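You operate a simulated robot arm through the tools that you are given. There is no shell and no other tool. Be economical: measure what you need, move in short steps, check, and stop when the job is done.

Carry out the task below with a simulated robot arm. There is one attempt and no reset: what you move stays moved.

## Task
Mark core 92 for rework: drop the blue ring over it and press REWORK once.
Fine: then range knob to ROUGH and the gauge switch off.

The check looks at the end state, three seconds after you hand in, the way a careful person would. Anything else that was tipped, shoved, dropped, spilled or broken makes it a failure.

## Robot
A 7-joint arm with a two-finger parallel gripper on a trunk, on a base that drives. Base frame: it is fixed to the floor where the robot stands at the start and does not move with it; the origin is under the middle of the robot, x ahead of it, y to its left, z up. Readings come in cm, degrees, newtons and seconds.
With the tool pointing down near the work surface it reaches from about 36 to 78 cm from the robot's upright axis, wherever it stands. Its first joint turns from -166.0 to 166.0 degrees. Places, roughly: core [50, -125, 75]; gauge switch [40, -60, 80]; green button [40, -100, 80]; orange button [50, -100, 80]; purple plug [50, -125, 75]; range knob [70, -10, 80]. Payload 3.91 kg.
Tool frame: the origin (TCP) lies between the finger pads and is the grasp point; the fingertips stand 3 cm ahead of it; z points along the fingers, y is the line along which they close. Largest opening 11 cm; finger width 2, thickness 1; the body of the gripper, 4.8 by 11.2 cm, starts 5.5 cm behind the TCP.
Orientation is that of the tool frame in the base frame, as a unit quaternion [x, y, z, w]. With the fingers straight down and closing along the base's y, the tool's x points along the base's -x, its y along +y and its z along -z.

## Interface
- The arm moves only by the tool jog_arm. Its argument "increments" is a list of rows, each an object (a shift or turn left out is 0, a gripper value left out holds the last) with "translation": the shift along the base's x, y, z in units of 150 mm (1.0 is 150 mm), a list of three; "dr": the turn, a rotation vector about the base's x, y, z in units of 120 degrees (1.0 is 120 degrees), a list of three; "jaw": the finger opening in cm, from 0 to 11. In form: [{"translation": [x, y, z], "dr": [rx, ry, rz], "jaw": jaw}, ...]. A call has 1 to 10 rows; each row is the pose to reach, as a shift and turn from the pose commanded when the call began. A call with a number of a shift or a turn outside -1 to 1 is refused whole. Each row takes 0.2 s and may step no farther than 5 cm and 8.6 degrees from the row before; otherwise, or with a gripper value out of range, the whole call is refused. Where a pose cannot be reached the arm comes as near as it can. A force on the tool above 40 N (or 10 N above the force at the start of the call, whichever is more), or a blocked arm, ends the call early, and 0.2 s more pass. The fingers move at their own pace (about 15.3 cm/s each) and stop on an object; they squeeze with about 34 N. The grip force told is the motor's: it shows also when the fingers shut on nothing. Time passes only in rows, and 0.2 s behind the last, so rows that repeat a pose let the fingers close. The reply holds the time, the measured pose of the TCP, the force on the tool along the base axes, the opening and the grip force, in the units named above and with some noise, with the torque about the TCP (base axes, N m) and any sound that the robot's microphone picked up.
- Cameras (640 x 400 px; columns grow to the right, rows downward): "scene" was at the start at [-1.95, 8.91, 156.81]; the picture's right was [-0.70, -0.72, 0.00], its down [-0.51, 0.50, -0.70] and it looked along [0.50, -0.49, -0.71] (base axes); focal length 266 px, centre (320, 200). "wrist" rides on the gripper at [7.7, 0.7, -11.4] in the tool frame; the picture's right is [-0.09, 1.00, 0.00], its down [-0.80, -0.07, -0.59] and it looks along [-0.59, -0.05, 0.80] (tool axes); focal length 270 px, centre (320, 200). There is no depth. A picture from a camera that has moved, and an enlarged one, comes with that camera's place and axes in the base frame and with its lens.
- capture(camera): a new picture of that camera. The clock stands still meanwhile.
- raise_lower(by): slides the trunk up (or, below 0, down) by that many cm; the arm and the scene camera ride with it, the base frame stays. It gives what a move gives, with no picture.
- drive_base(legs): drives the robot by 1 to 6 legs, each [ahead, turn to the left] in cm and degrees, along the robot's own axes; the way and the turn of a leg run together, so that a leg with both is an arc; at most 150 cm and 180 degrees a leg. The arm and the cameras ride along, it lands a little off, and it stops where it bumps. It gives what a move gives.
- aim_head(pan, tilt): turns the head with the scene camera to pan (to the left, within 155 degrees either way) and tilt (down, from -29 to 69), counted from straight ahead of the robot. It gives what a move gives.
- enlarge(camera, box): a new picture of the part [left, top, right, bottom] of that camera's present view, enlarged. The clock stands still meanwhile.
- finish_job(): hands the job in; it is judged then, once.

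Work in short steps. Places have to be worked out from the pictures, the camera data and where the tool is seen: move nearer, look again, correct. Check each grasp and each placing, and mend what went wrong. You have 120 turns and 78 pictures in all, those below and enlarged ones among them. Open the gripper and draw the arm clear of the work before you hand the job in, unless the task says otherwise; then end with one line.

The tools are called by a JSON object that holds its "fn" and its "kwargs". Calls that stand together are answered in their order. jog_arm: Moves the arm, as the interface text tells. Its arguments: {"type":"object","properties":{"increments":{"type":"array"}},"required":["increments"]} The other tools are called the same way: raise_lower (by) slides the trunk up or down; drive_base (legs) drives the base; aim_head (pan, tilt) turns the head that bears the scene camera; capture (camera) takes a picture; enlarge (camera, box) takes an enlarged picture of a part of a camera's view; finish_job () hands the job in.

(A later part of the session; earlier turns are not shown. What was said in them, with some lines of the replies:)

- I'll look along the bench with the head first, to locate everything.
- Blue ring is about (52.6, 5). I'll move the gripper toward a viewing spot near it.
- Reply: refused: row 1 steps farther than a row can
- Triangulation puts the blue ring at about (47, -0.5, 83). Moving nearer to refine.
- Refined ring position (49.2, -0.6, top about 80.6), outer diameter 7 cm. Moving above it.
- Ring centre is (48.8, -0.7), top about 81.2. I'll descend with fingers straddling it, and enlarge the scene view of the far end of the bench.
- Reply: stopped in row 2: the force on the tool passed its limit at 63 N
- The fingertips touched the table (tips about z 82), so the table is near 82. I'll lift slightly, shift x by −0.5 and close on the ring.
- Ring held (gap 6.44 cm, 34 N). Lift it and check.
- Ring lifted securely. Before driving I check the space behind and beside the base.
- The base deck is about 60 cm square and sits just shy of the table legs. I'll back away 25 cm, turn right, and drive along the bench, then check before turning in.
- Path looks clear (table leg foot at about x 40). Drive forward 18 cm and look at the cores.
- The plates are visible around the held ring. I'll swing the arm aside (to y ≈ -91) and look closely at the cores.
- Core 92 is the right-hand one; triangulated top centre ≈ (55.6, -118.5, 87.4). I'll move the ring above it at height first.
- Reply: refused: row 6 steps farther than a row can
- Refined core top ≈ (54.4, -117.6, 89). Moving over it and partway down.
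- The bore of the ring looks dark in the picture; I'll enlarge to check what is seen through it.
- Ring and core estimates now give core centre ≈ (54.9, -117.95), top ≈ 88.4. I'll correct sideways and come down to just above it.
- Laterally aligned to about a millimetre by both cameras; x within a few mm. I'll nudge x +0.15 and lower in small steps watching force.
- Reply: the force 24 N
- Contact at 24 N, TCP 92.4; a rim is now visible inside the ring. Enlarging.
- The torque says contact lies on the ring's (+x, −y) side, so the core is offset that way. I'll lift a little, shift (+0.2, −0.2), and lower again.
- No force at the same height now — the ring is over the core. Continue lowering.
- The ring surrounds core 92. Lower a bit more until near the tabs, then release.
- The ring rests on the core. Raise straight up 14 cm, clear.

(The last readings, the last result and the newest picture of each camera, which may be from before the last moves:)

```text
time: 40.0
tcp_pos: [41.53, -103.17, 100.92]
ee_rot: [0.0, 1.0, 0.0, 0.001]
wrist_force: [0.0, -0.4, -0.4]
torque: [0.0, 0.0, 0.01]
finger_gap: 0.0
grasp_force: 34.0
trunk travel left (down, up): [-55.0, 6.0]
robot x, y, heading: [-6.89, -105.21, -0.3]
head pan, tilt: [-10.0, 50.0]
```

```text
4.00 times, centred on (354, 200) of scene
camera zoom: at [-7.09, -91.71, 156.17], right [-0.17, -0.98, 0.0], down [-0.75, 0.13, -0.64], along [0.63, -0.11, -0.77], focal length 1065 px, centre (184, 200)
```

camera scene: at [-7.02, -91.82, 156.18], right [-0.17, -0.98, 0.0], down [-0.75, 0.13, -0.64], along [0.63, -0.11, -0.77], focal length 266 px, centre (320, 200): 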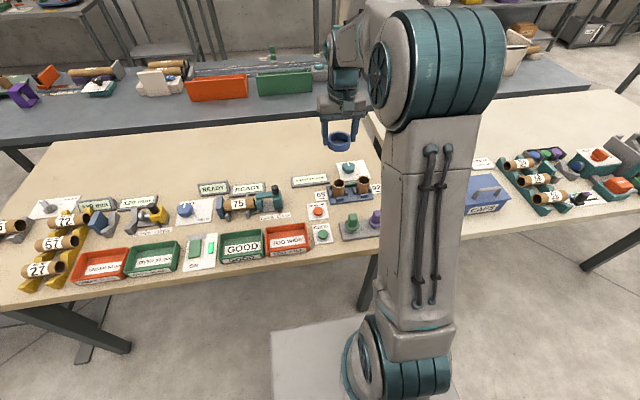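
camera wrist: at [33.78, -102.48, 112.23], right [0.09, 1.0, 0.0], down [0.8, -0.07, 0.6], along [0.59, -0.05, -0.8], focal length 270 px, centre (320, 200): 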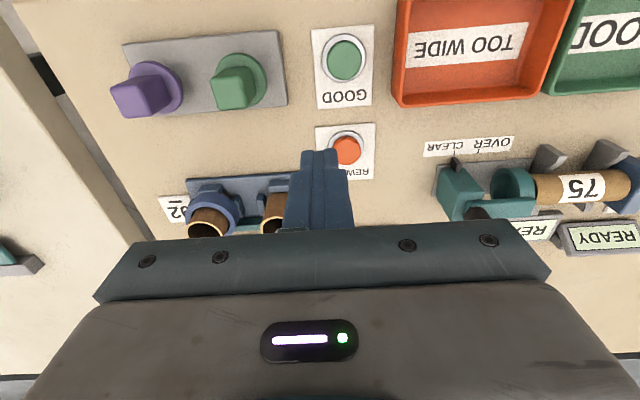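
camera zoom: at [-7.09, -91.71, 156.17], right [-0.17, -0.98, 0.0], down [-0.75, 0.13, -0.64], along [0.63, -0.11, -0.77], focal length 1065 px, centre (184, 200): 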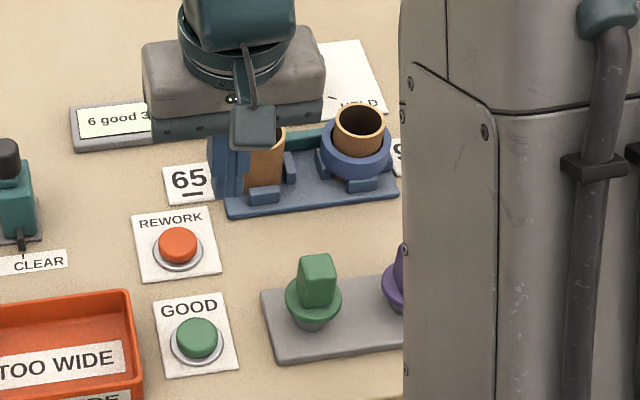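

Ring on core 92 confirmed. REWORK button is at about (47.5, -100.6); move above it with closed fingers.

{"fn": "jog_arm", "kwargs": {"increments": [{"translation": [0.2, 0.1, -0.1]}, {"translation": [0.4, 0.17, -0.3]}, {"translation": [0.4, 0.17, -0.6]}, {"translation": [0.4, 0.17, -0.75]}]}}

{"fn": "capture", "kwargs": {"camera": "wrist"}}

{"fn": "enlarge", "kwargs": {"camera": "scene", "box": [290, 150, 418, 250]}}

```text
time: 41.0
tcp_pos: [47.72, -100.68, 89.48]
ee_rot: [0.0, 1.0, 0.0, 0.001]
wrist_force: [-0.7, -0.6, -0.1]
torque: [0.05, -0.01, -0.02]
finger_gap: 0.02
grasp_force: 33.6
trunk travel left (down, up): [-55.0, 6.0]
robot x, y, heading: [-6.97, -105.16, -0.0]
head pan, tilt: [-10.0, 50.0]
```

```text
37 pictures are left
camera wrist: at [39.99, -99.93, 100.99], right [0.09, 1.0, 0.0], down [0.8, -0.07, 0.6], along [0.59, -0.05, -0.8], focal length 270 px, centre (320, 200)
```

wrist: 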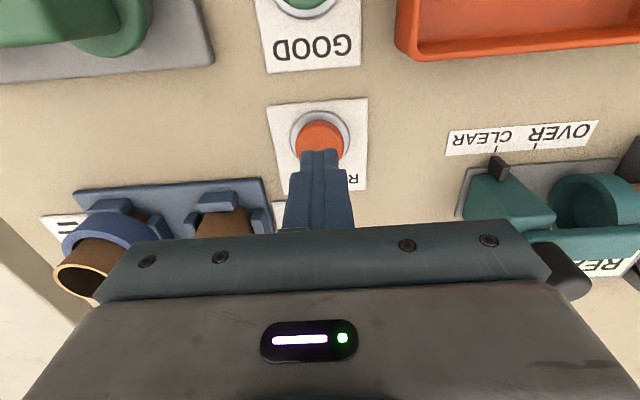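

```text
4.00 times, centred on (354, 200) of scene
camera zoom: at [-7.06, -91.75, 156.18], right [-0.17, -0.98, 0.0], down [-0.75, 0.13, -0.64], along [0.63, -0.11, -0.77], focal length 1065 px, centre (184, 200)
```

zoom: 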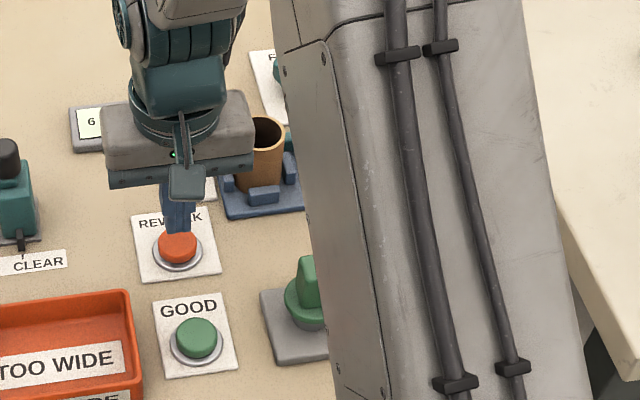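

Fingertips are right above the REWORK button. Press slowly, reading force and sound.

{"fn": "jog_arm", "kwargs": {"increments": [{"translation": [-0.01, 0.005, -0.06]}, {"translation": [-0.01, 0.005, -0.1]}, {"translation": [-0.01, 0.005, -0.13]}, {"translation": [-0.01, 0.005, -0.15]}]}}

```text
time: 42.0
tcp_pos: [47.43, -100.59, 87.34]
ee_rot: [0.0, 1.0, 0.0, 0.0]
wrist_force: [0.4, -0.4, 0.0]
torque: [-0.01, 0.0, -0.02]
finger_gap: 0.0
grasp_force: 33.7
trunk travel left (down, up): [-55.0, 6.0]
robot x, y, heading: [-6.89, -105.41, 0.1]
head pan, tilt: [-10.0, 50.0]
```

No contact yet; continue down in small steps, then come up in the next call.

{"fn": "jog_arm", "kwargs": {"increments": [{"translation": [0, 0, -0.02]}, {"translation": [0, 0, -0.04]}, {"translation": [0, 0, -0.06]}]}}

```text
time: 42.8
tcp_pos: [47.56, -100.56, 86.61]
ee_rot: [-0.001, 1.0, 0.0, 0.002]
wrist_force: [-1.5, -0.6, 11.7]
torque: [0.03, 0.08, 0.08]
finger_gap: 0.0
grasp_force: 34.0
trunk travel left (down, up): [-55.0, 6.0]
robot x, y, heading: [-6.89, -105.2, -0.0]
head pan, tilt: [-10.0, 50.0]
heard: click
```

Click heard, with the button bottoming. Raise straight up and check the display.

{"fn": "jog_arm", "kwargs": {"increments": [{"translation": [0, 0, 0.2]}, {"translation": [0, 0, 0.5]}, {"translation": [0, 0, 0.8]}, {"translation": [0, 0, 1.0]}]}}

{"fn": "jog_arm", "kwargs": {"increments": [{"translation": [-0.2, 0.2, 0.1]}, {"translation": [-0.4, 0.4, 0.2]}, {"translation": [-0.6, 0.6, 0.4]}, {"translation": [-0.7, 0.8, 0.6]}]}}

{"fn": "enlarge", "kwargs": {"camera": "scene", "box": [270, 150, 398, 250]}}

{"fn": "capture", "kwargs": {"camera": "wrist"}}

```text
time: 43.8
tcp_pos: [47.34, -100.51, 101.49]
ee_rot: [0.0, 1.0, 0.0, 0.001]
wrist_force: [0.0, -0.6, -0.1]
torque: [0.0, 0.03, 0.0]
finger_gap: 0.0
grasp_force: 34.4
trunk travel left (down, up): [-55.0, 6.0]
robot x, y, heading: [-7.21, -105.17, -0.0]
head pan, tilt: [-10.0, 50.0]
```

```text
refused: row 3 steps farther than a row can; nothing moved
```

```text
4.00 times, centred on (334, 200) of scene
camera zoom: at [-7.13, -91.76, 156.17], right [-0.17, -0.98, 0.0], down [-0.75, 0.13, -0.64], along [0.63, -0.11, -0.77], focal length 1065 px, centre (264, 200)
```

zoom: 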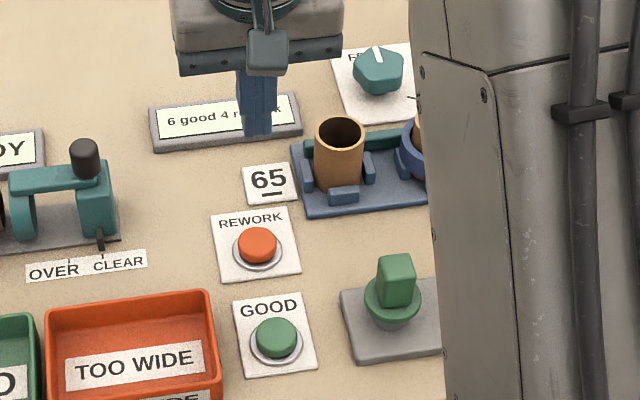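

```text
34 pictures are left
camera wrist: at [39.65, -99.88, 112.96], right [0.09, 1.0, 0.0], down [0.8, -0.07, 0.6], along [0.59, -0.05, -0.8], focal length 270 px, centre (320, 200)
```

wrist: 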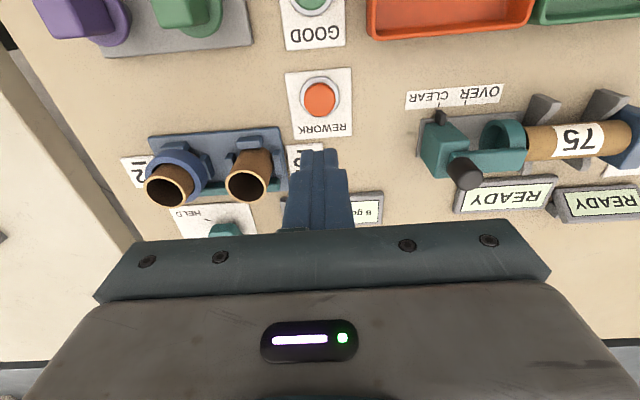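

Display now reads "6 good 4 rework" — one press counted. Raise and retract the arm, then drive back along the bench to y ≈ -20.

{"fn": "jog_arm", "kwargs": {"increments": [{"translation": [-0.15, 0, 0.25]}, {"translation": [-0.3, 0, 0.5]}, {"translation": [-0.45, 0, 0.75]}]}}

{"fn": "drive_base", "kwargs": {"legs": [[-18, 0], [0, 90], [83, 0], [0, -90]]}}

{"fn": "aim_head", "kwargs": {"pan": 0, "tilt": 45}}

{"fn": "capture", "kwargs": {"camera": "scene"}}

```text
time: 44.6
tcp_pos: [40.75, -100.46, 112.77]
ee_rot: [0.0, 1.0, 0.0, 0.001]
wrist_force: [0.1, 0.3, 0.5]
torque: [0.01, 0.0, 0.03]
finger_gap: 0.01
grasp_force: 34.2
trunk travel left (down, up): [-55.0, 6.0]
robot x, y, heading: [-6.85, -105.27, 0.3]
head pan, tilt: [-10.0, 50.0]
```

```text
time: 57.8
tcp_pos: [19.54, -15.36, 112.72]
ee_rot: [-0.026, 1.0, 0.0, 0.001]
wrist_force: [0.4, 0.0, 0.1]
torque: [-0.01, 0.01, -0.01]
finger_gap: 0.0
grasp_force: 34.2
trunk travel left (down, up): [-55.0, 6.0]
robot x, y, heading: [-28.03, -22.56, 2.8]
head pan, tilt: [-10.0, 50.0]
```

```text
time: 58.5
tcp_pos: [19.35, -15.33, 112.79]
ee_rot: [-0.025, 1.0, 0.0, 0.0]
wrist_force: [-0.4, -0.2, 0.0]
torque: [0.02, -0.01, 0.03]
finger_gap: 0.03
grasp_force: 33.5
trunk travel left (down, up): [-55.0, 6.0]
robot x, y, heading: [-28.23, -22.34, 2.8]
head pan, tilt: [0.0, 45.0]
```

```text
33 pictures are left
camera scene: at [-28.44, -7.63, 156.86], right [0.05, -1.0, 0.0], down [-0.71, -0.04, -0.71], along [0.71, 0.04, -0.71], focal length 266 px, centre (320, 200)
```

scene: 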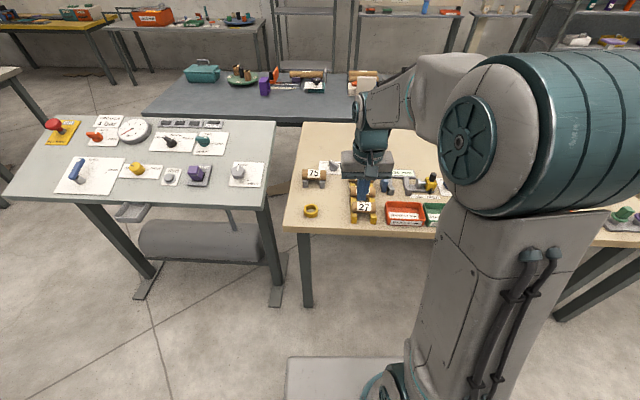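

Drive forward 24 cm while straightening, then look closely for the range knob and switch.

{"fn": "drive_base", "kwargs": {"legs": [[24, -2.8]]}}

{"fn": "enlarge", "kwargs": {"camera": "scene", "box": [270, 100, 462, 250]}}

{"fn": "capture", "kwargs": {"camera": "wrist"}}

```text
time: 60.3
tcp_pos: [43.81, -16.78, 112.68]
ee_rot: [-0.003, 1.0, 0.0, 0.0]
wrist_force: [0.8, -0.8, -0.7]
torque: [0.0, -0.03, -0.01]
finger_gap: 0.0
grasp_force: 34.1
trunk travel left (down, up): [-55.0, 6.0]
robot x, y, heading: [-4.0, -22.11, 0.6]
head pan, tilt: [0.0, 45.0]
```

```text
2.67 times, centred on (366, 175) of scene
camera zoom: at [-3.73, -6.95, 156.87], right [0.01, -1.0, 0.0], down [-0.71, 0.0, -0.71], along [0.71, 0.0, -0.71], focal length 710 px, centre (197, 267)
```

zoom: 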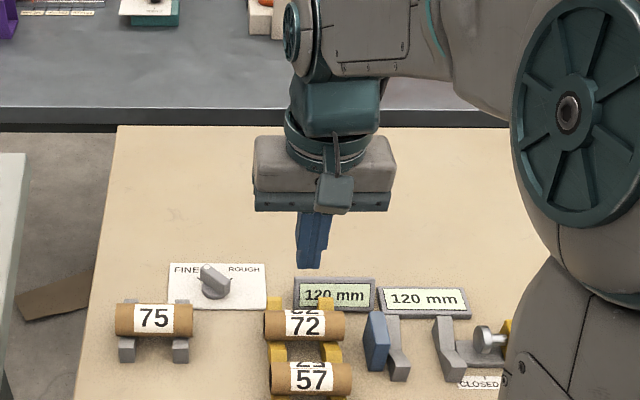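

```text
31 pictures are left
camera wrist: at [36.01, -16.11, 124.21], right [0.08, 1.0, 0.0], down [0.8, -0.07, 0.59], along [0.59, -0.05, -0.8], focal length 270 px, centre (320, 200)
```

wrist: 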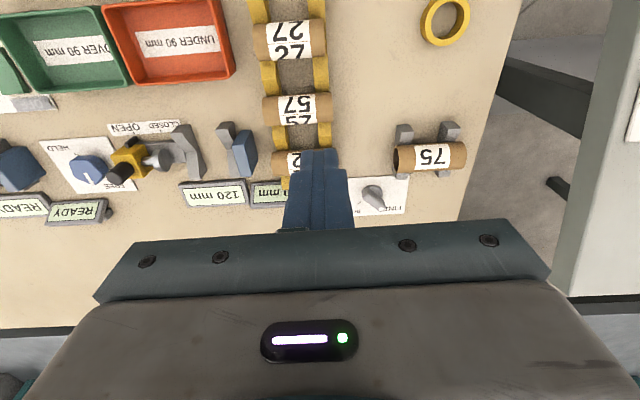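

Range knob (FINE/ROUGH) is near (65.7, -9, 84), presently at FINE. Move closer with the fingers open for a good look.

{"fn": "jog_arm", "kwargs": {"increments": [{"translation": [0.2, 0.15, -0.1], "jaw": 3}, {"translation": [0.4, 0.3, -0.25], "jaw": 6}, {"translation": [0.6, 0.45, -0.4], "jaw": 6}, {"translation": [0.75, 0.52, -0.6], "jaw": 6}]}}

{"fn": "enlarge", "kwargs": {"camera": "wrist", "box": [220, 90, 420, 240]}}

{"fn": "enlarge", "kwargs": {"camera": "scene", "box": [310, 180, 390, 230]}}

```text
time: 61.3
tcp_pos: [55.06, -9.01, 103.75]
ee_rot: [-0.003, 1.0, 0.0, 0.0]
wrist_force: [0.3, -0.3, -0.2]
torque: [-0.03, 0.05, 0.05]
finger_gap: 6.0
grasp_force: 0.0
trunk travel left (down, up): [-55.0, 6.0]
robot x, y, heading: [-4.35, -22.02, 0.4]
head pan, tilt: [0.0, 45.0]
```

```text
2.67 times, centred on (320, 165) of wrist
camera zoom: at [47.35, -8.29, 115.32], right [0.08, 1.0, 0.0], down [0.8, -0.07, 0.59], along [0.59, -0.05, -0.8], focal length 721 px, centre (320, 293)
```

zoom: 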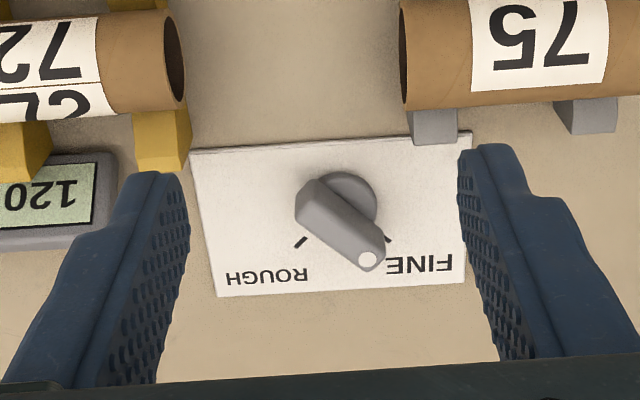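

```text
8.00 times, centred on (350, 205) of scene
camera zoom: at [-3.72, -6.9, 156.86], right [0.01, -1.0, 0.0], down [-0.71, 0.0, -0.71], along [0.71, 0.0, -0.71], focal length 2129 px, centre (80, 160)
```

zoom: 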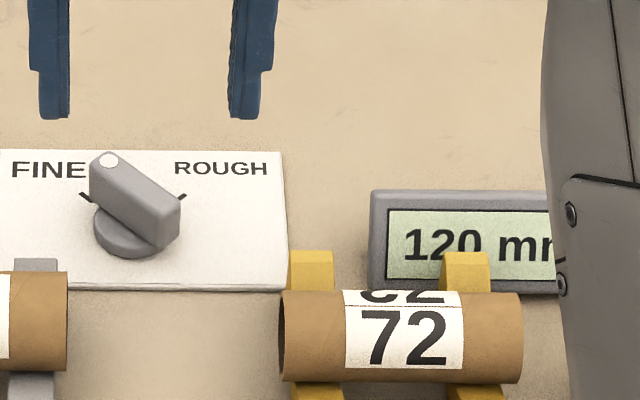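

Knob's bar points at FINE (+45° from x); ROUGH tick is at −45°. I'll rotate the gripper +45° about z and move above the bar.

{"fn": "jog_arm", "kwargs": {"increments": [{"translation": [0.1, 0, 0], "dr": [0, 0, 0.068]}, {"translation": [0.25, 0, 0], "dr": [0, 0, 0.136]}, {"translation": [0.4, 0, -0.1], "dr": [0, 0, 0.204]}, {"translation": [0.55, 0, -0.2], "dr": [0, 0, 0.272]}, {"translation": [0.67, 0, -0.35], "dr": [0, 0, 0.34]}, {"translation": [0.67, 0, -0.5], "dr": [0, 0, 0.375], "jaw": 4.5}]}}

{"fn": "capture", "kwargs": {"camera": "wrist"}}

{"fn": "enlarge", "kwargs": {"camera": "scene", "box": [290, 165, 386, 225]}}

```text
time: 62.7
tcp_pos: [65.11, -9.14, 96.38]
ee_rot: [-0.387, 0.922, 0.0, 0.001]
wrist_force: [-0.1, 0.0, -1.0]
torque: [-0.01, -0.01, -0.01]
finger_gap: 4.5
grasp_force: 0.0
trunk travel left (down, up): [-55.0, 6.0]
robot x, y, heading: [-4.1, -21.63, 0.6]
head pan, tilt: [0.0, 45.0]
```

```text
28 pictures are left
camera wrist: at [59.15, -14.12, 107.87], right [-0.65, 0.76, 0.0], down [0.61, 0.52, 0.6], along [0.45, 0.39, -0.8], focal length 270 px, centre (320, 200)
```

wrist: 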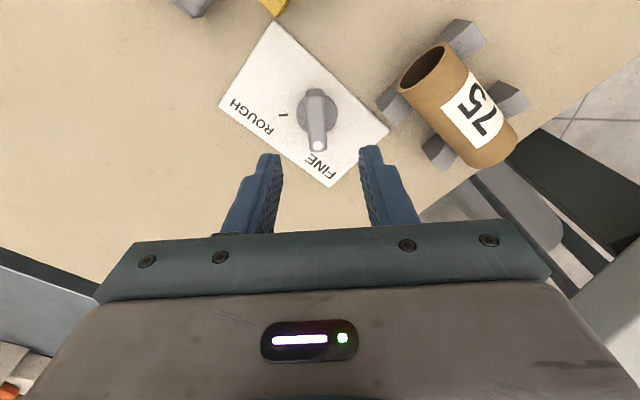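

```text
6.67 times, centred on (338, 195) of scene
camera zoom: at [-3.77, -6.93, 156.87], right [0.01, -1.0, 0.0], down [-0.71, 0.0, -0.71], along [0.71, 0.0, -0.71], focal length 1774 px, centre (200, 233)
```

zoom: 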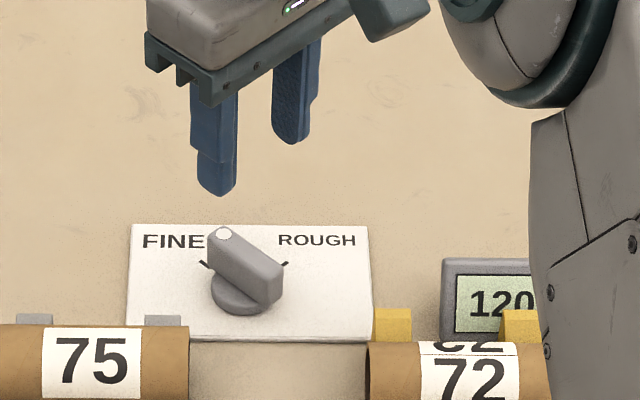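

Well aligned; bar centre ≈ (65.4, -9.1). Descend toward it.

{"fn": "jog_arm", "kwargs": {"increments": [{"translation": [0.015, 0.003, -0.2]}, {"translation": [0.017, 0.005, -0.4]}, {"translation": [0.017, 0.005, -0.53]}]}}

{"fn": "capture", "kwargs": {"camera": "wrist"}}

{"fn": "enlarge", "kwargs": {"camera": "scene", "box": [290, 165, 386, 225]}}

```text
time: 63.5
tcp_pos: [65.3, -8.92, 88.33]
ee_rot: [-0.386, 0.922, 0.0, 0.001]
wrist_force: [-0.1, 0.4, 0.5]
torque: [0.0, 0.0, 0.01]
finger_gap: 4.47
grasp_force: 0.0
trunk travel left (down, up): [-55.0, 6.0]
robot x, y, heading: [-3.77, -21.71, 0.3]
head pan, tilt: [0.0, 45.0]
```

```text
26 pictures are left
camera wrist: at [59.33, -13.88, 99.8], right [-0.65, 0.76, 0.0], down [0.61, 0.52, 0.6], along [0.45, 0.39, -0.8], focal length 270 px, centre (320, 200)
```

wrist: 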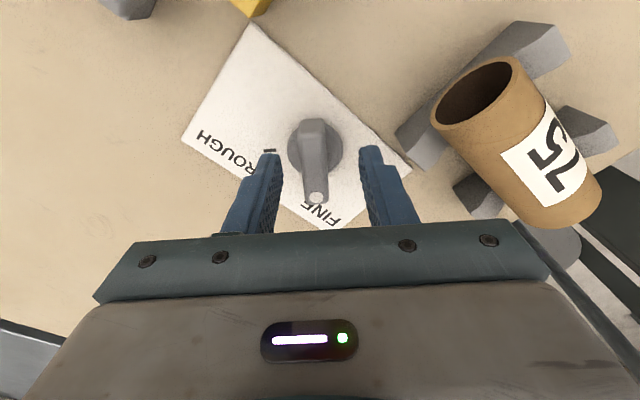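

```text
6.67 times, centred on (338, 195) of scene
camera zoom: at [-3.79, -6.94, 156.87], right [0.01, -1.0, 0.0], down [-0.71, 0.0, -0.71], along [0.71, 0.0, -0.71], focal length 1774 px, centre (200, 233)
```

zoom: 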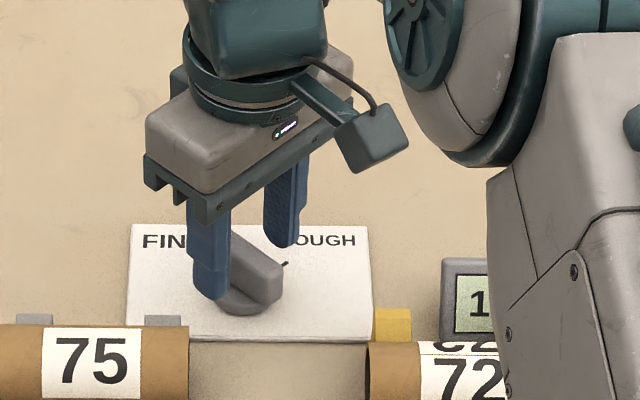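

Knob axis ≈ (65.35, -9.05), under the TCP. Lower 0.8 cm, small shift, then close gently on the bar.

{"fn": "jog_arm", "kwargs": {"increments": [{"translation": [0.008, -0.01, -0.03]}, {"translation": [0.008, -0.01, -0.055]}, {"translation": [0.008, -0.01, -0.055], "jaw": 0.5}, {"translation": [0.008, -0.01, -0.055], "jaw": 0.5}, {"translation": [0.008, -0.01, -0.055], "jaw": 0.5}]}}

```text
time: 64.7
tcp_pos: [65.61, -9.17, 87.56]
ee_rot: [-0.386, 0.923, 0.001, 0.001]
wrist_force: [4.6, -1.7, 1.1]
torque: [-0.04, -0.14, -0.95]
finger_gap: 1.61
grasp_force: 44.9
trunk travel left (down, up): [-55.0, 6.0]
robot x, y, heading: [-4.2, -21.59, 0.3]
head pan, tilt: [0.0, 45.0]
```

Bar gripped (1.6 cm). Turn clockwise in two stages.

{"fn": "jog_arm", "kwargs": {"increments": [{"dr": [0, 0, -0.065]}, {"dr": [0, 0, -0.13]}, {"dr": [0, 0, -0.195]}, {"dr": [0, 0, -0.26]}, {"dr": [0, 0, -0.325]}, {"dr": [0, 0, -0.375]}]}}

```text
time: 66.1
tcp_pos: [65.39, -8.77, 87.54]
ee_rot: [-0.003, 1.0, 0.001, 0.0]
wrist_force: [3.3, 5.1, 5.5]
torque: [-0.04, 0.03, 0.05]
finger_gap: 1.59
grasp_force: 45.2
trunk travel left (down, up): [-55.0, 6.0]
robot x, y, heading: [-3.87, -21.61, 0.3]
head pan, tilt: [0.0, 45.0]
```

Turning smoothly; continue the second half with a slight centering correction.

{"fn": "jog_arm", "kwargs": {"increments": [{"translation": [-0.008, 0.012, 0], "dr": [0, 0, -0.065]}, {"translation": [-0.01, 0.015, 0], "dr": [0, 0, -0.13]}, {"translation": [-0.01, 0.015, 0], "dr": [0, 0, -0.195]}, {"translation": [-0.01, 0.015, 0], "dr": [0, 0, -0.26]}, {"translation": [-0.01, 0.015, 0], "dr": [0, 0, -0.325]}, {"translation": [-0.01, 0.015, 0], "dr": [0, 0, -0.375]}]}}

{"fn": "enlarge", "kwargs": {"camera": "wrist", "box": [220, 90, 420, 240]}}

{"fn": "enlarge", "kwargs": {"camera": "scene", "box": [290, 165, 386, 225]}}

```text
time: 67.5
tcp_pos: [65.52, -8.45, 87.49]
ee_rot: [0.379, 0.925, 0.001, 0.002]
wrist_force: [22.5, 18.9, 11.7]
torque: [0.05, -0.44, 0.16]
finger_gap: 1.59
grasp_force: 45.5
trunk travel left (down, up): [-55.0, 6.0]
robot x, y, heading: [-4.19, -21.38, 0.3]
head pan, tilt: [0.0, 45.0]
```

```text
2.67 times, centred on (320, 165) of wrist
camera zoom: at [60.41, -2.55, 99.0], right [0.76, 0.65, 0.0], down [0.52, -0.61, 0.6], along [0.39, -0.45, -0.8], focal length 721 px, centre (320, 293)
```

zoom: 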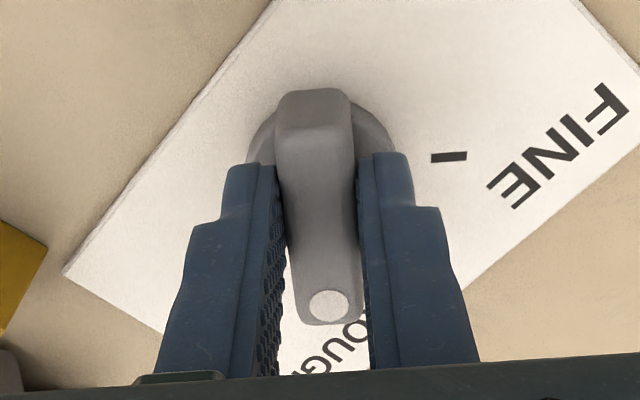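

```text
6.67 times, centred on (338, 195) of scene
camera zoom: at [-3.66, -6.69, 156.85], right [0.01, -1.0, 0.0], down [-0.71, -0.01, -0.71], along [0.71, 0.0, -0.71], focal length 1774 px, centre (200, 233)
```

zoom: 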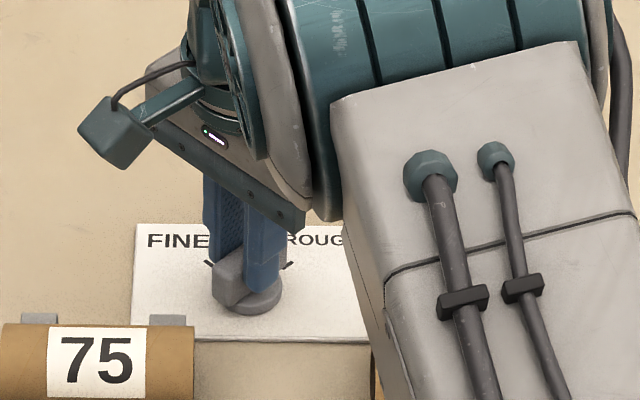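

Now pointing at ROUGH. Open the fingers and rise to check the final angle.

{"fn": "jog_arm", "kwargs": {"increments": [{"jaw": 4}, {"jaw": 4}, {"translation": [0, 0, 0.2], "jaw": 4}, {"translation": [0, 0, 0.5]}, {"translation": [0, 0, 0.8]}]}}

{"fn": "enlarge", "kwargs": {"camera": "wrist", "box": [220, 40, 420, 190]}}

{"fn": "enlarge", "kwargs": {"camera": "scene", "box": [290, 165, 386, 225]}}

```text
time: 68.7
tcp_pos: [65.17, -8.76, 99.45]
ee_rot: [0.38, 0.925, -0.001, 0.001]
wrist_force: [-0.1, 0.4, 0.3]
torque: [-0.01, 0.01, 0.01]
finger_gap: 3.97
grasp_force: 0.1
trunk travel left (down, up): [-55.0, 6.0]
robot x, y, heading: [-4.48, -21.88, 0.6]
head pan, tilt: [0.0, 45.0]
```

```text
2.67 times, centred on (320, 115) of wrist
camera zoom: at [60.21, -2.99, 110.88], right [0.76, 0.65, 0.0], down [0.52, -0.61, 0.6], along [0.38, -0.45, -0.8], focal length 721 px, centre (320, 427)
```

zoom: 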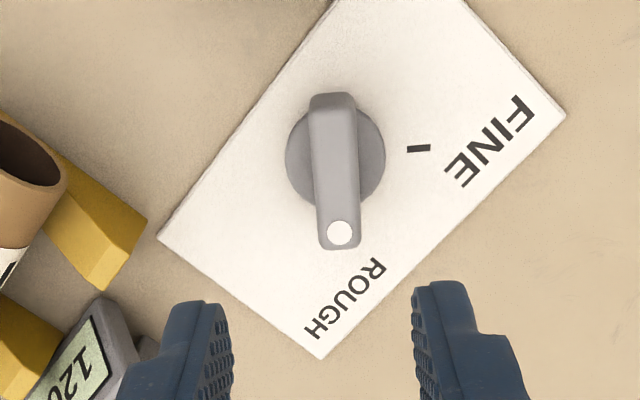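

```text
6.67 times, centred on (338, 195) of scene
camera zoom: at [-3.85, -6.94, 156.86], right [0.01, -1.0, 0.0], down [-0.71, 0.0, -0.71], along [0.71, 0.0, -0.71], focal length 1774 px, centre (200, 233)
```

zoom: 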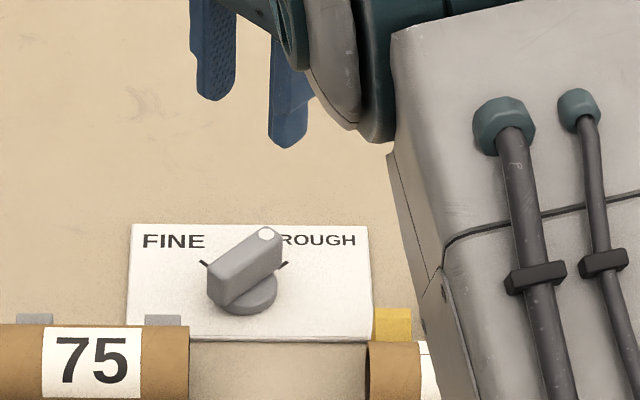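

Knob sits at ROUGH, mirror-symmetric to its former FINE position. Now travel to the gauge switch near (40, -61), straightening the tool on the way.

{"fn": "jog_arm", "kwargs": {"increments": [{"translation": [-0.1, -0.1, 0.15], "dr": [0, 0, 0.068]}, {"translation": [-0.2, -0.3, 0.3], "dr": [0, 0, 0.136], "jaw": 0}, {"translation": [-0.3, -0.5, 0.45], "dr": [0, 0, 0.204], "jaw": 0}, {"translation": [-0.4, -0.7, 0.6], "dr": [0, 0, 0.272], "jaw": 0}, {"translation": [-0.5, -0.9, 0.7], "dr": [0, 0, 0.34], "jaw": 0}, {"translation": [-0.6, -1.0, 0.7], "dr": [0, 0, 0.375], "jaw": 0}]}}

{"fn": "jog_arm", "kwargs": {"increments": [{"translation": [-0.2, -0.25, 0]}, {"translation": [-0.4, -0.5, 0]}, {"translation": [-0.6, -0.75, 0]}, {"translation": [-0.8, -1.0, 0]}]}}

{"fn": "jog_arm", "kwargs": {"increments": [{"translation": [-0.1, -0.25, -0.1]}, {"translation": [-0.2, -0.5, -0.2]}, {"translation": [-0.3, -0.75, -0.3]}, {"translation": [-0.4, -1.0, -0.4]}]}}

{"fn": "capture", "kwargs": {"camera": "wrist"}}

```text
time: 70.1
tcp_pos: [56.19, -23.91, 110.09]
ee_rot: [-0.004, 1.0, 0.0, 0.001]
wrist_force: [-0.2, -0.7, -0.2]
torque: [-0.02, 0.0, 0.0]
finger_gap: 0.0
grasp_force: 33.9
trunk travel left (down, up): [-55.0, 6.0]
robot x, y, heading: [-4.41, -21.77, 0.2]
head pan, tilt: [0.0, 45.0]
```

```text
time: 71.1
tcp_pos: [44.25, -38.75, 109.92]
ee_rot: [-0.003, 1.0, 0.0, 0.0]
wrist_force: [-0.3, 0.1, 0.0]
torque: [0.02, -0.02, -0.01]
finger_gap: 0.0
grasp_force: 33.9
trunk travel left (down, up): [-55.0, 6.0]
robot x, y, heading: [-4.19, -21.74, 0.4]
head pan, tilt: [0.0, 45.0]
```

```text
time: 72.1
tcp_pos: [38.35, -53.83, 103.94]
ee_rot: [-0.002, 1.0, 0.0, 0.001]
wrist_force: [0.2, -0.7, 0.6]
torque: [-0.01, 0.0, -0.01]
finger_gap: 0.0
grasp_force: 33.9
trunk travel left (down, up): [-55.0, 6.0]
robot x, y, heading: [-4.11, -21.28, 0.3]
head pan, tilt: [0.0, 45.0]
```

```text
20 pictures are left
camera wrist: at [30.46, -53.27, 115.49], right [0.08, 1.0, 0.0], down [0.8, -0.07, 0.6], along [0.59, -0.05, -0.8], focal length 270 px, centre (320, 200)
```

wrist: 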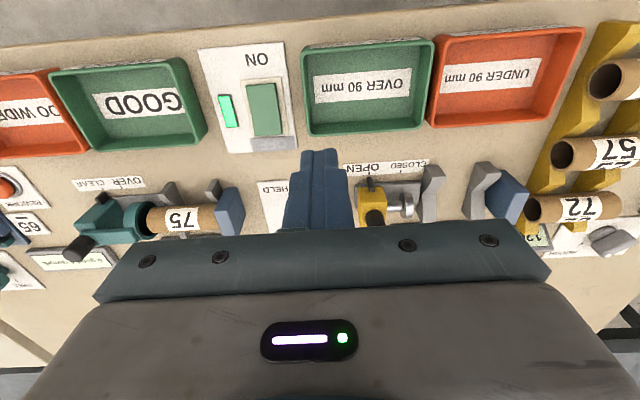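

{"fn": "enlarge", "kwargs": {"camera": "wrist", "box": [190, 30, 318, 160]}}

{"fn": "aim_head", "kwargs": {"pan": -55, "tilt": 50}}

{"fn": "capture", "kwargs": {"camera": "scene"}}

```text
3.08 times, centred on (254, 95) of wrist
camera zoom: at [30.46, -53.27, 115.49], right [0.08, 1.0, 0.0], down [0.8, -0.07, 0.6], along [0.59, -0.05, -0.8], focal length 832 px, centre (523, 523)
```

zoom: 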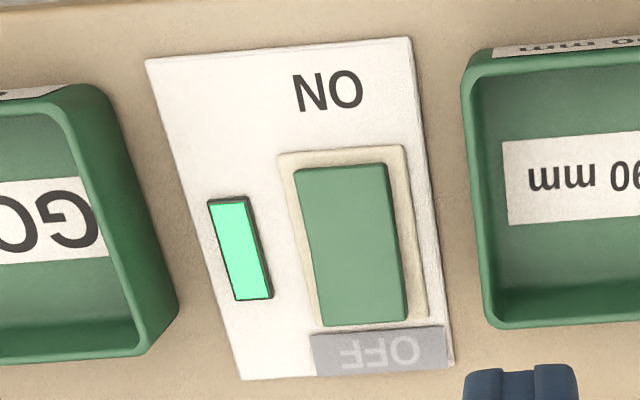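

```text
time: 73.3
tcp_pos: [38.32, -53.8, 104.12]
ee_rot: [-0.003, 1.0, 0.0, 0.001]
wrist_force: [0.1, -0.2, 1.0]
torque: [0.0, 0.02, 0.03]
finger_gap: 0.0
grasp_force: 34.1
trunk travel left (down, up): [-55.0, 6.0]
robot x, y, heading: [-3.93, -21.19, 0.4]
head pan, tilt: [-55.0, 50.0]
```

```text
18 pictures are left
camera scene: at [-7.48, -13.28, 156.18], right [-0.81, -0.58, 0.0], down [-0.44, 0.62, -0.64], along [0.37, -0.52, -0.77], focal length 266 px, centre (320, 200)
```

scene: 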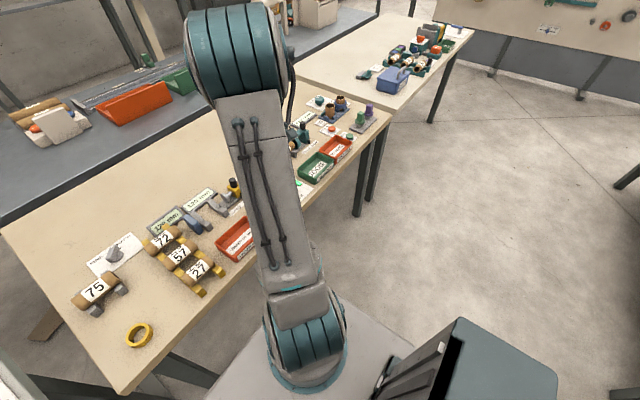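

The rocker's ON end is near (−x); OFF end is at about (42, -60.4). Move above the OFF end.

{"fn": "jog_arm", "kwargs": {"increments": [{"translation": [0.1, -0.22, -0.05]}, {"translation": [0.22, -0.44, -0.2]}, {"translation": [0.22, -0.44, -0.5]}, {"translation": [0.22, -0.44, -0.8]}, {"translation": [0.22, -0.44, -0.95]}]}}

{"fn": "enlarge", "kwargs": {"camera": "wrist", "box": [220, 60, 420, 210]}}

```text
time: 74.5
tcp_pos: [41.64, -60.46, 89.79]
ee_rot: [-0.002, 1.0, -0.001, 0.001]
wrist_force: [0.1, 0.1, 1.5]
torque: [-0.02, -0.02, 0.01]
finger_gap: 0.0
grasp_force: 33.9
trunk travel left (down, up): [-55.0, 6.0]
robot x, y, heading: [-4.08, -21.74, 0.1]
head pan, tilt: [-55.0, 50.0]
```

```text
2.67 times, centred on (320, 135) of wrist
camera zoom: at [33.88, -59.87, 101.24], right [0.08, 1.0, 0.0], down [0.8, -0.07, 0.6], along [0.59, -0.05, -0.8], focal length 721 px, centre (320, 373)
```

zoom: 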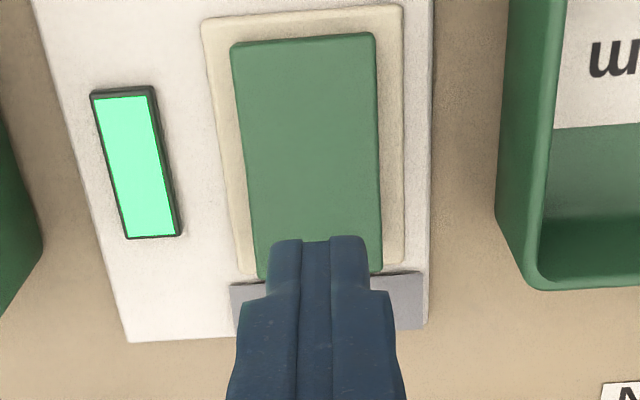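

Tips are above the OFF end. Press down in small steps.

{"fn": "jog_arm", "kwargs": {"increments": [{"translation": [0, 0, -0.05]}, {"translation": [0, 0, -0.08]}, {"translation": [0, 0, -0.11]}, {"translation": [0, 0, -0.13]}]}}

```text
time: 75.5
tcp_pos: [41.53, -60.46, 87.93]
ee_rot: [-0.004, 1.0, 0.0, 0.001]
wrist_force: [0.4, -0.4, -0.1]
torque: [0.02, 0.02, 0.04]
finger_gap: 0.0
grasp_force: 34.3
trunk travel left (down, up): [-55.0, 6.0]
robot x, y, heading: [-4.27, -21.8, 0.4]
head pan, tilt: [-55.0, 50.0]
```

No contact yet; continue.

{"fn": "jog_arm", "kwargs": {"increments": [{"translation": [0.01, 0, -0.03]}, {"translation": [0.01, 0, -0.06]}, {"translation": [0.01, 0, -0.09]}]}}

```text
time: 76.3
tcp_pos: [41.79, -60.41, 86.82]
ee_rot: [-0.003, 1.0, -0.003, 0.003]
wrist_force: [1.3, 1.3, 32.7]
torque: [0.06, 0.29, 0.21]
finger_gap: 0.04
grasp_force: 33.7
trunk travel left (down, up): [-55.0, 6.0]
robot x, y, heading: [-4.08, -21.67, 0.4]
head pan, tilt: [-55.0, 50.0]
heard: click
```

Click heard at 33 N. Rise and check the lamp.

{"fn": "jog_arm", "kwargs": {"increments": [{"translation": [0, 0, 0.15]}, {"translation": [0, 0, 0.45]}, {"translation": [0, 0, 0.75]}, {"translation": [0, 0, 1.0]}]}}

{"fn": "enlarge", "kwargs": {"camera": "wrist", "box": [220, 20, 420, 210]}}

```text
time: 77.3
tcp_pos: [41.51, -60.25, 101.32]
ee_rot: [-0.004, 1.0, 0.0, 0.001]
wrist_force: [-0.9, -0.1, -0.6]
torque: [0.02, -0.01, 0.02]
finger_gap: 0.02
grasp_force: 34.0
trunk travel left (down, up): [-55.0, 6.0]
robot x, y, heading: [-4.05, -22.0, 0.7]
head pan, tilt: [-55.0, 50.0]
```

```text
2.11 times, centred on (320, 115) of wrist
camera zoom: at [33.8, -59.59, 112.81], right [0.08, 1.0, 0.0], down [0.8, -0.07, 0.6], along [0.59, -0.05, -0.8], focal length 569 px, centre (320, 379)
```

zoom: 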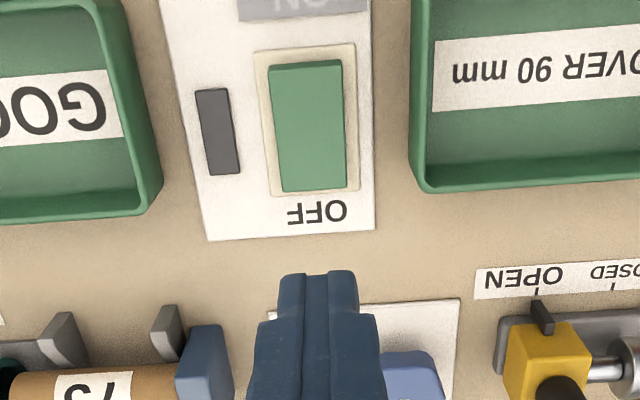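

Lamp is dark and OFF is shown. Draw the arm up and back, open the gripper, and take a last look.

{"fn": "jog_arm", "kwargs": {"increments": [{"translation": [-0.15, 0.1, 0.25], "jaw": 5}, {"translation": [-0.3, 0.2, 0.5], "jaw": 8}, {"translation": [-0.4, 0.4, 0.7], "jaw": 8}, {"translation": [-0.5, 0.6, 0.85], "jaw": 8}]}}

{"fn": "aim_head", "kwargs": {"pan": -45, "tilt": 40}}

{"fn": "capture", "kwargs": {"camera": "scene"}}

{"fn": "capture", "kwargs": {"camera": "wrist"}}

```text
time: 78.3
tcp_pos: [34.06, -51.35, 114.35]
ee_rot: [-0.004, 1.0, 0.0, 0.001]
wrist_force: [0.1, 0.2, 0.0]
torque: [0.01, 0.02, 0.03]
finger_gap: 7.99
grasp_force: 0.0
trunk travel left (down, up): [-55.0, 6.0]
robot x, y, heading: [-4.29, -21.99, 0.3]
head pan, tilt: [-55.0, 50.0]
```

```text
time: 79.1
tcp_pos: [34.04, -51.45, 114.25]
ee_rot: [-0.003, 1.0, 0.0, 0.001]
wrist_force: [0.1, -0.1, -0.1]
torque: [0.0, 0.02, -0.01]
finger_gap: 7.99
grasp_force: 0.0
trunk travel left (down, up): [-55.0, 6.0]
robot x, y, heading: [-3.95, -21.49, 0.4]
head pan, tilt: [-45.0, 40.0]
```

```text
15 pictures are left
camera scene: at [-5.91, -12.97, 157.59], right [-0.7, -0.71, 0.0], down [-0.46, 0.45, -0.77], along [0.54, -0.54, -0.64], focal length 266 px, centre (320, 200)
```

scene: 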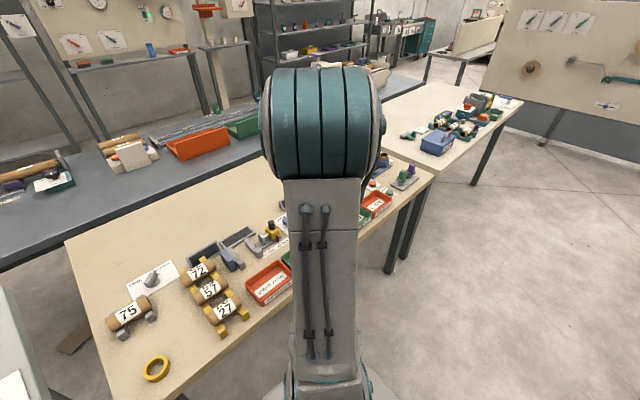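

```text
14 pictures are left
camera wrist: at [26.34, -50.86, 125.69], right [0.08, 1.0, 0.0], down [0.8, -0.07, 0.6], along [0.59, -0.05, -0.8], focal length 270 px, centre (320, 200)
```

wrist: 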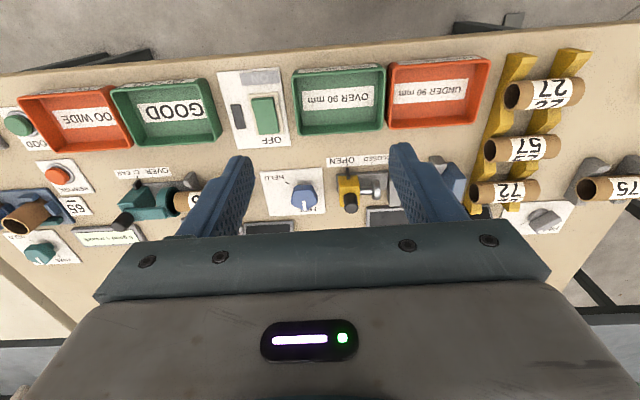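

Gauge displays are off and nothing else is disturbed. One last check of the knob angle.

{"fn": "enlarge", "kwargs": {"camera": "scene", "box": [112, 250, 192, 310]}}

```text
6.67 times, centred on (152, 280) of scene
camera zoom: at [-5.91, -12.97, 157.59], right [-0.7, -0.71, 0.0], down [-0.46, 0.45, -0.77], along [0.54, -0.54, -0.64], focal length 1774 px, centre (1440, -333)
```

zoom: 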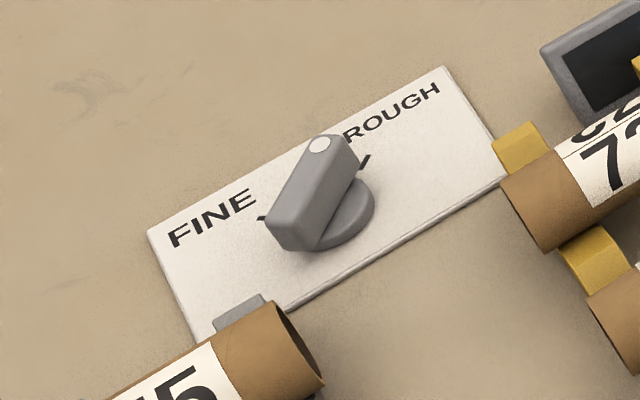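

The bar is parallel to the ROUGH tick; everything is in place, so I hand in.

{"fn": "finish_job", "kwargs": {}}

```text
The job is handed in.
```

Everything you asked for is done: the blue ring is over core 92, REWORK was pressed once (the counter went from 3 to 4), the range knob points at ROUGH, and the gauge switch is off.
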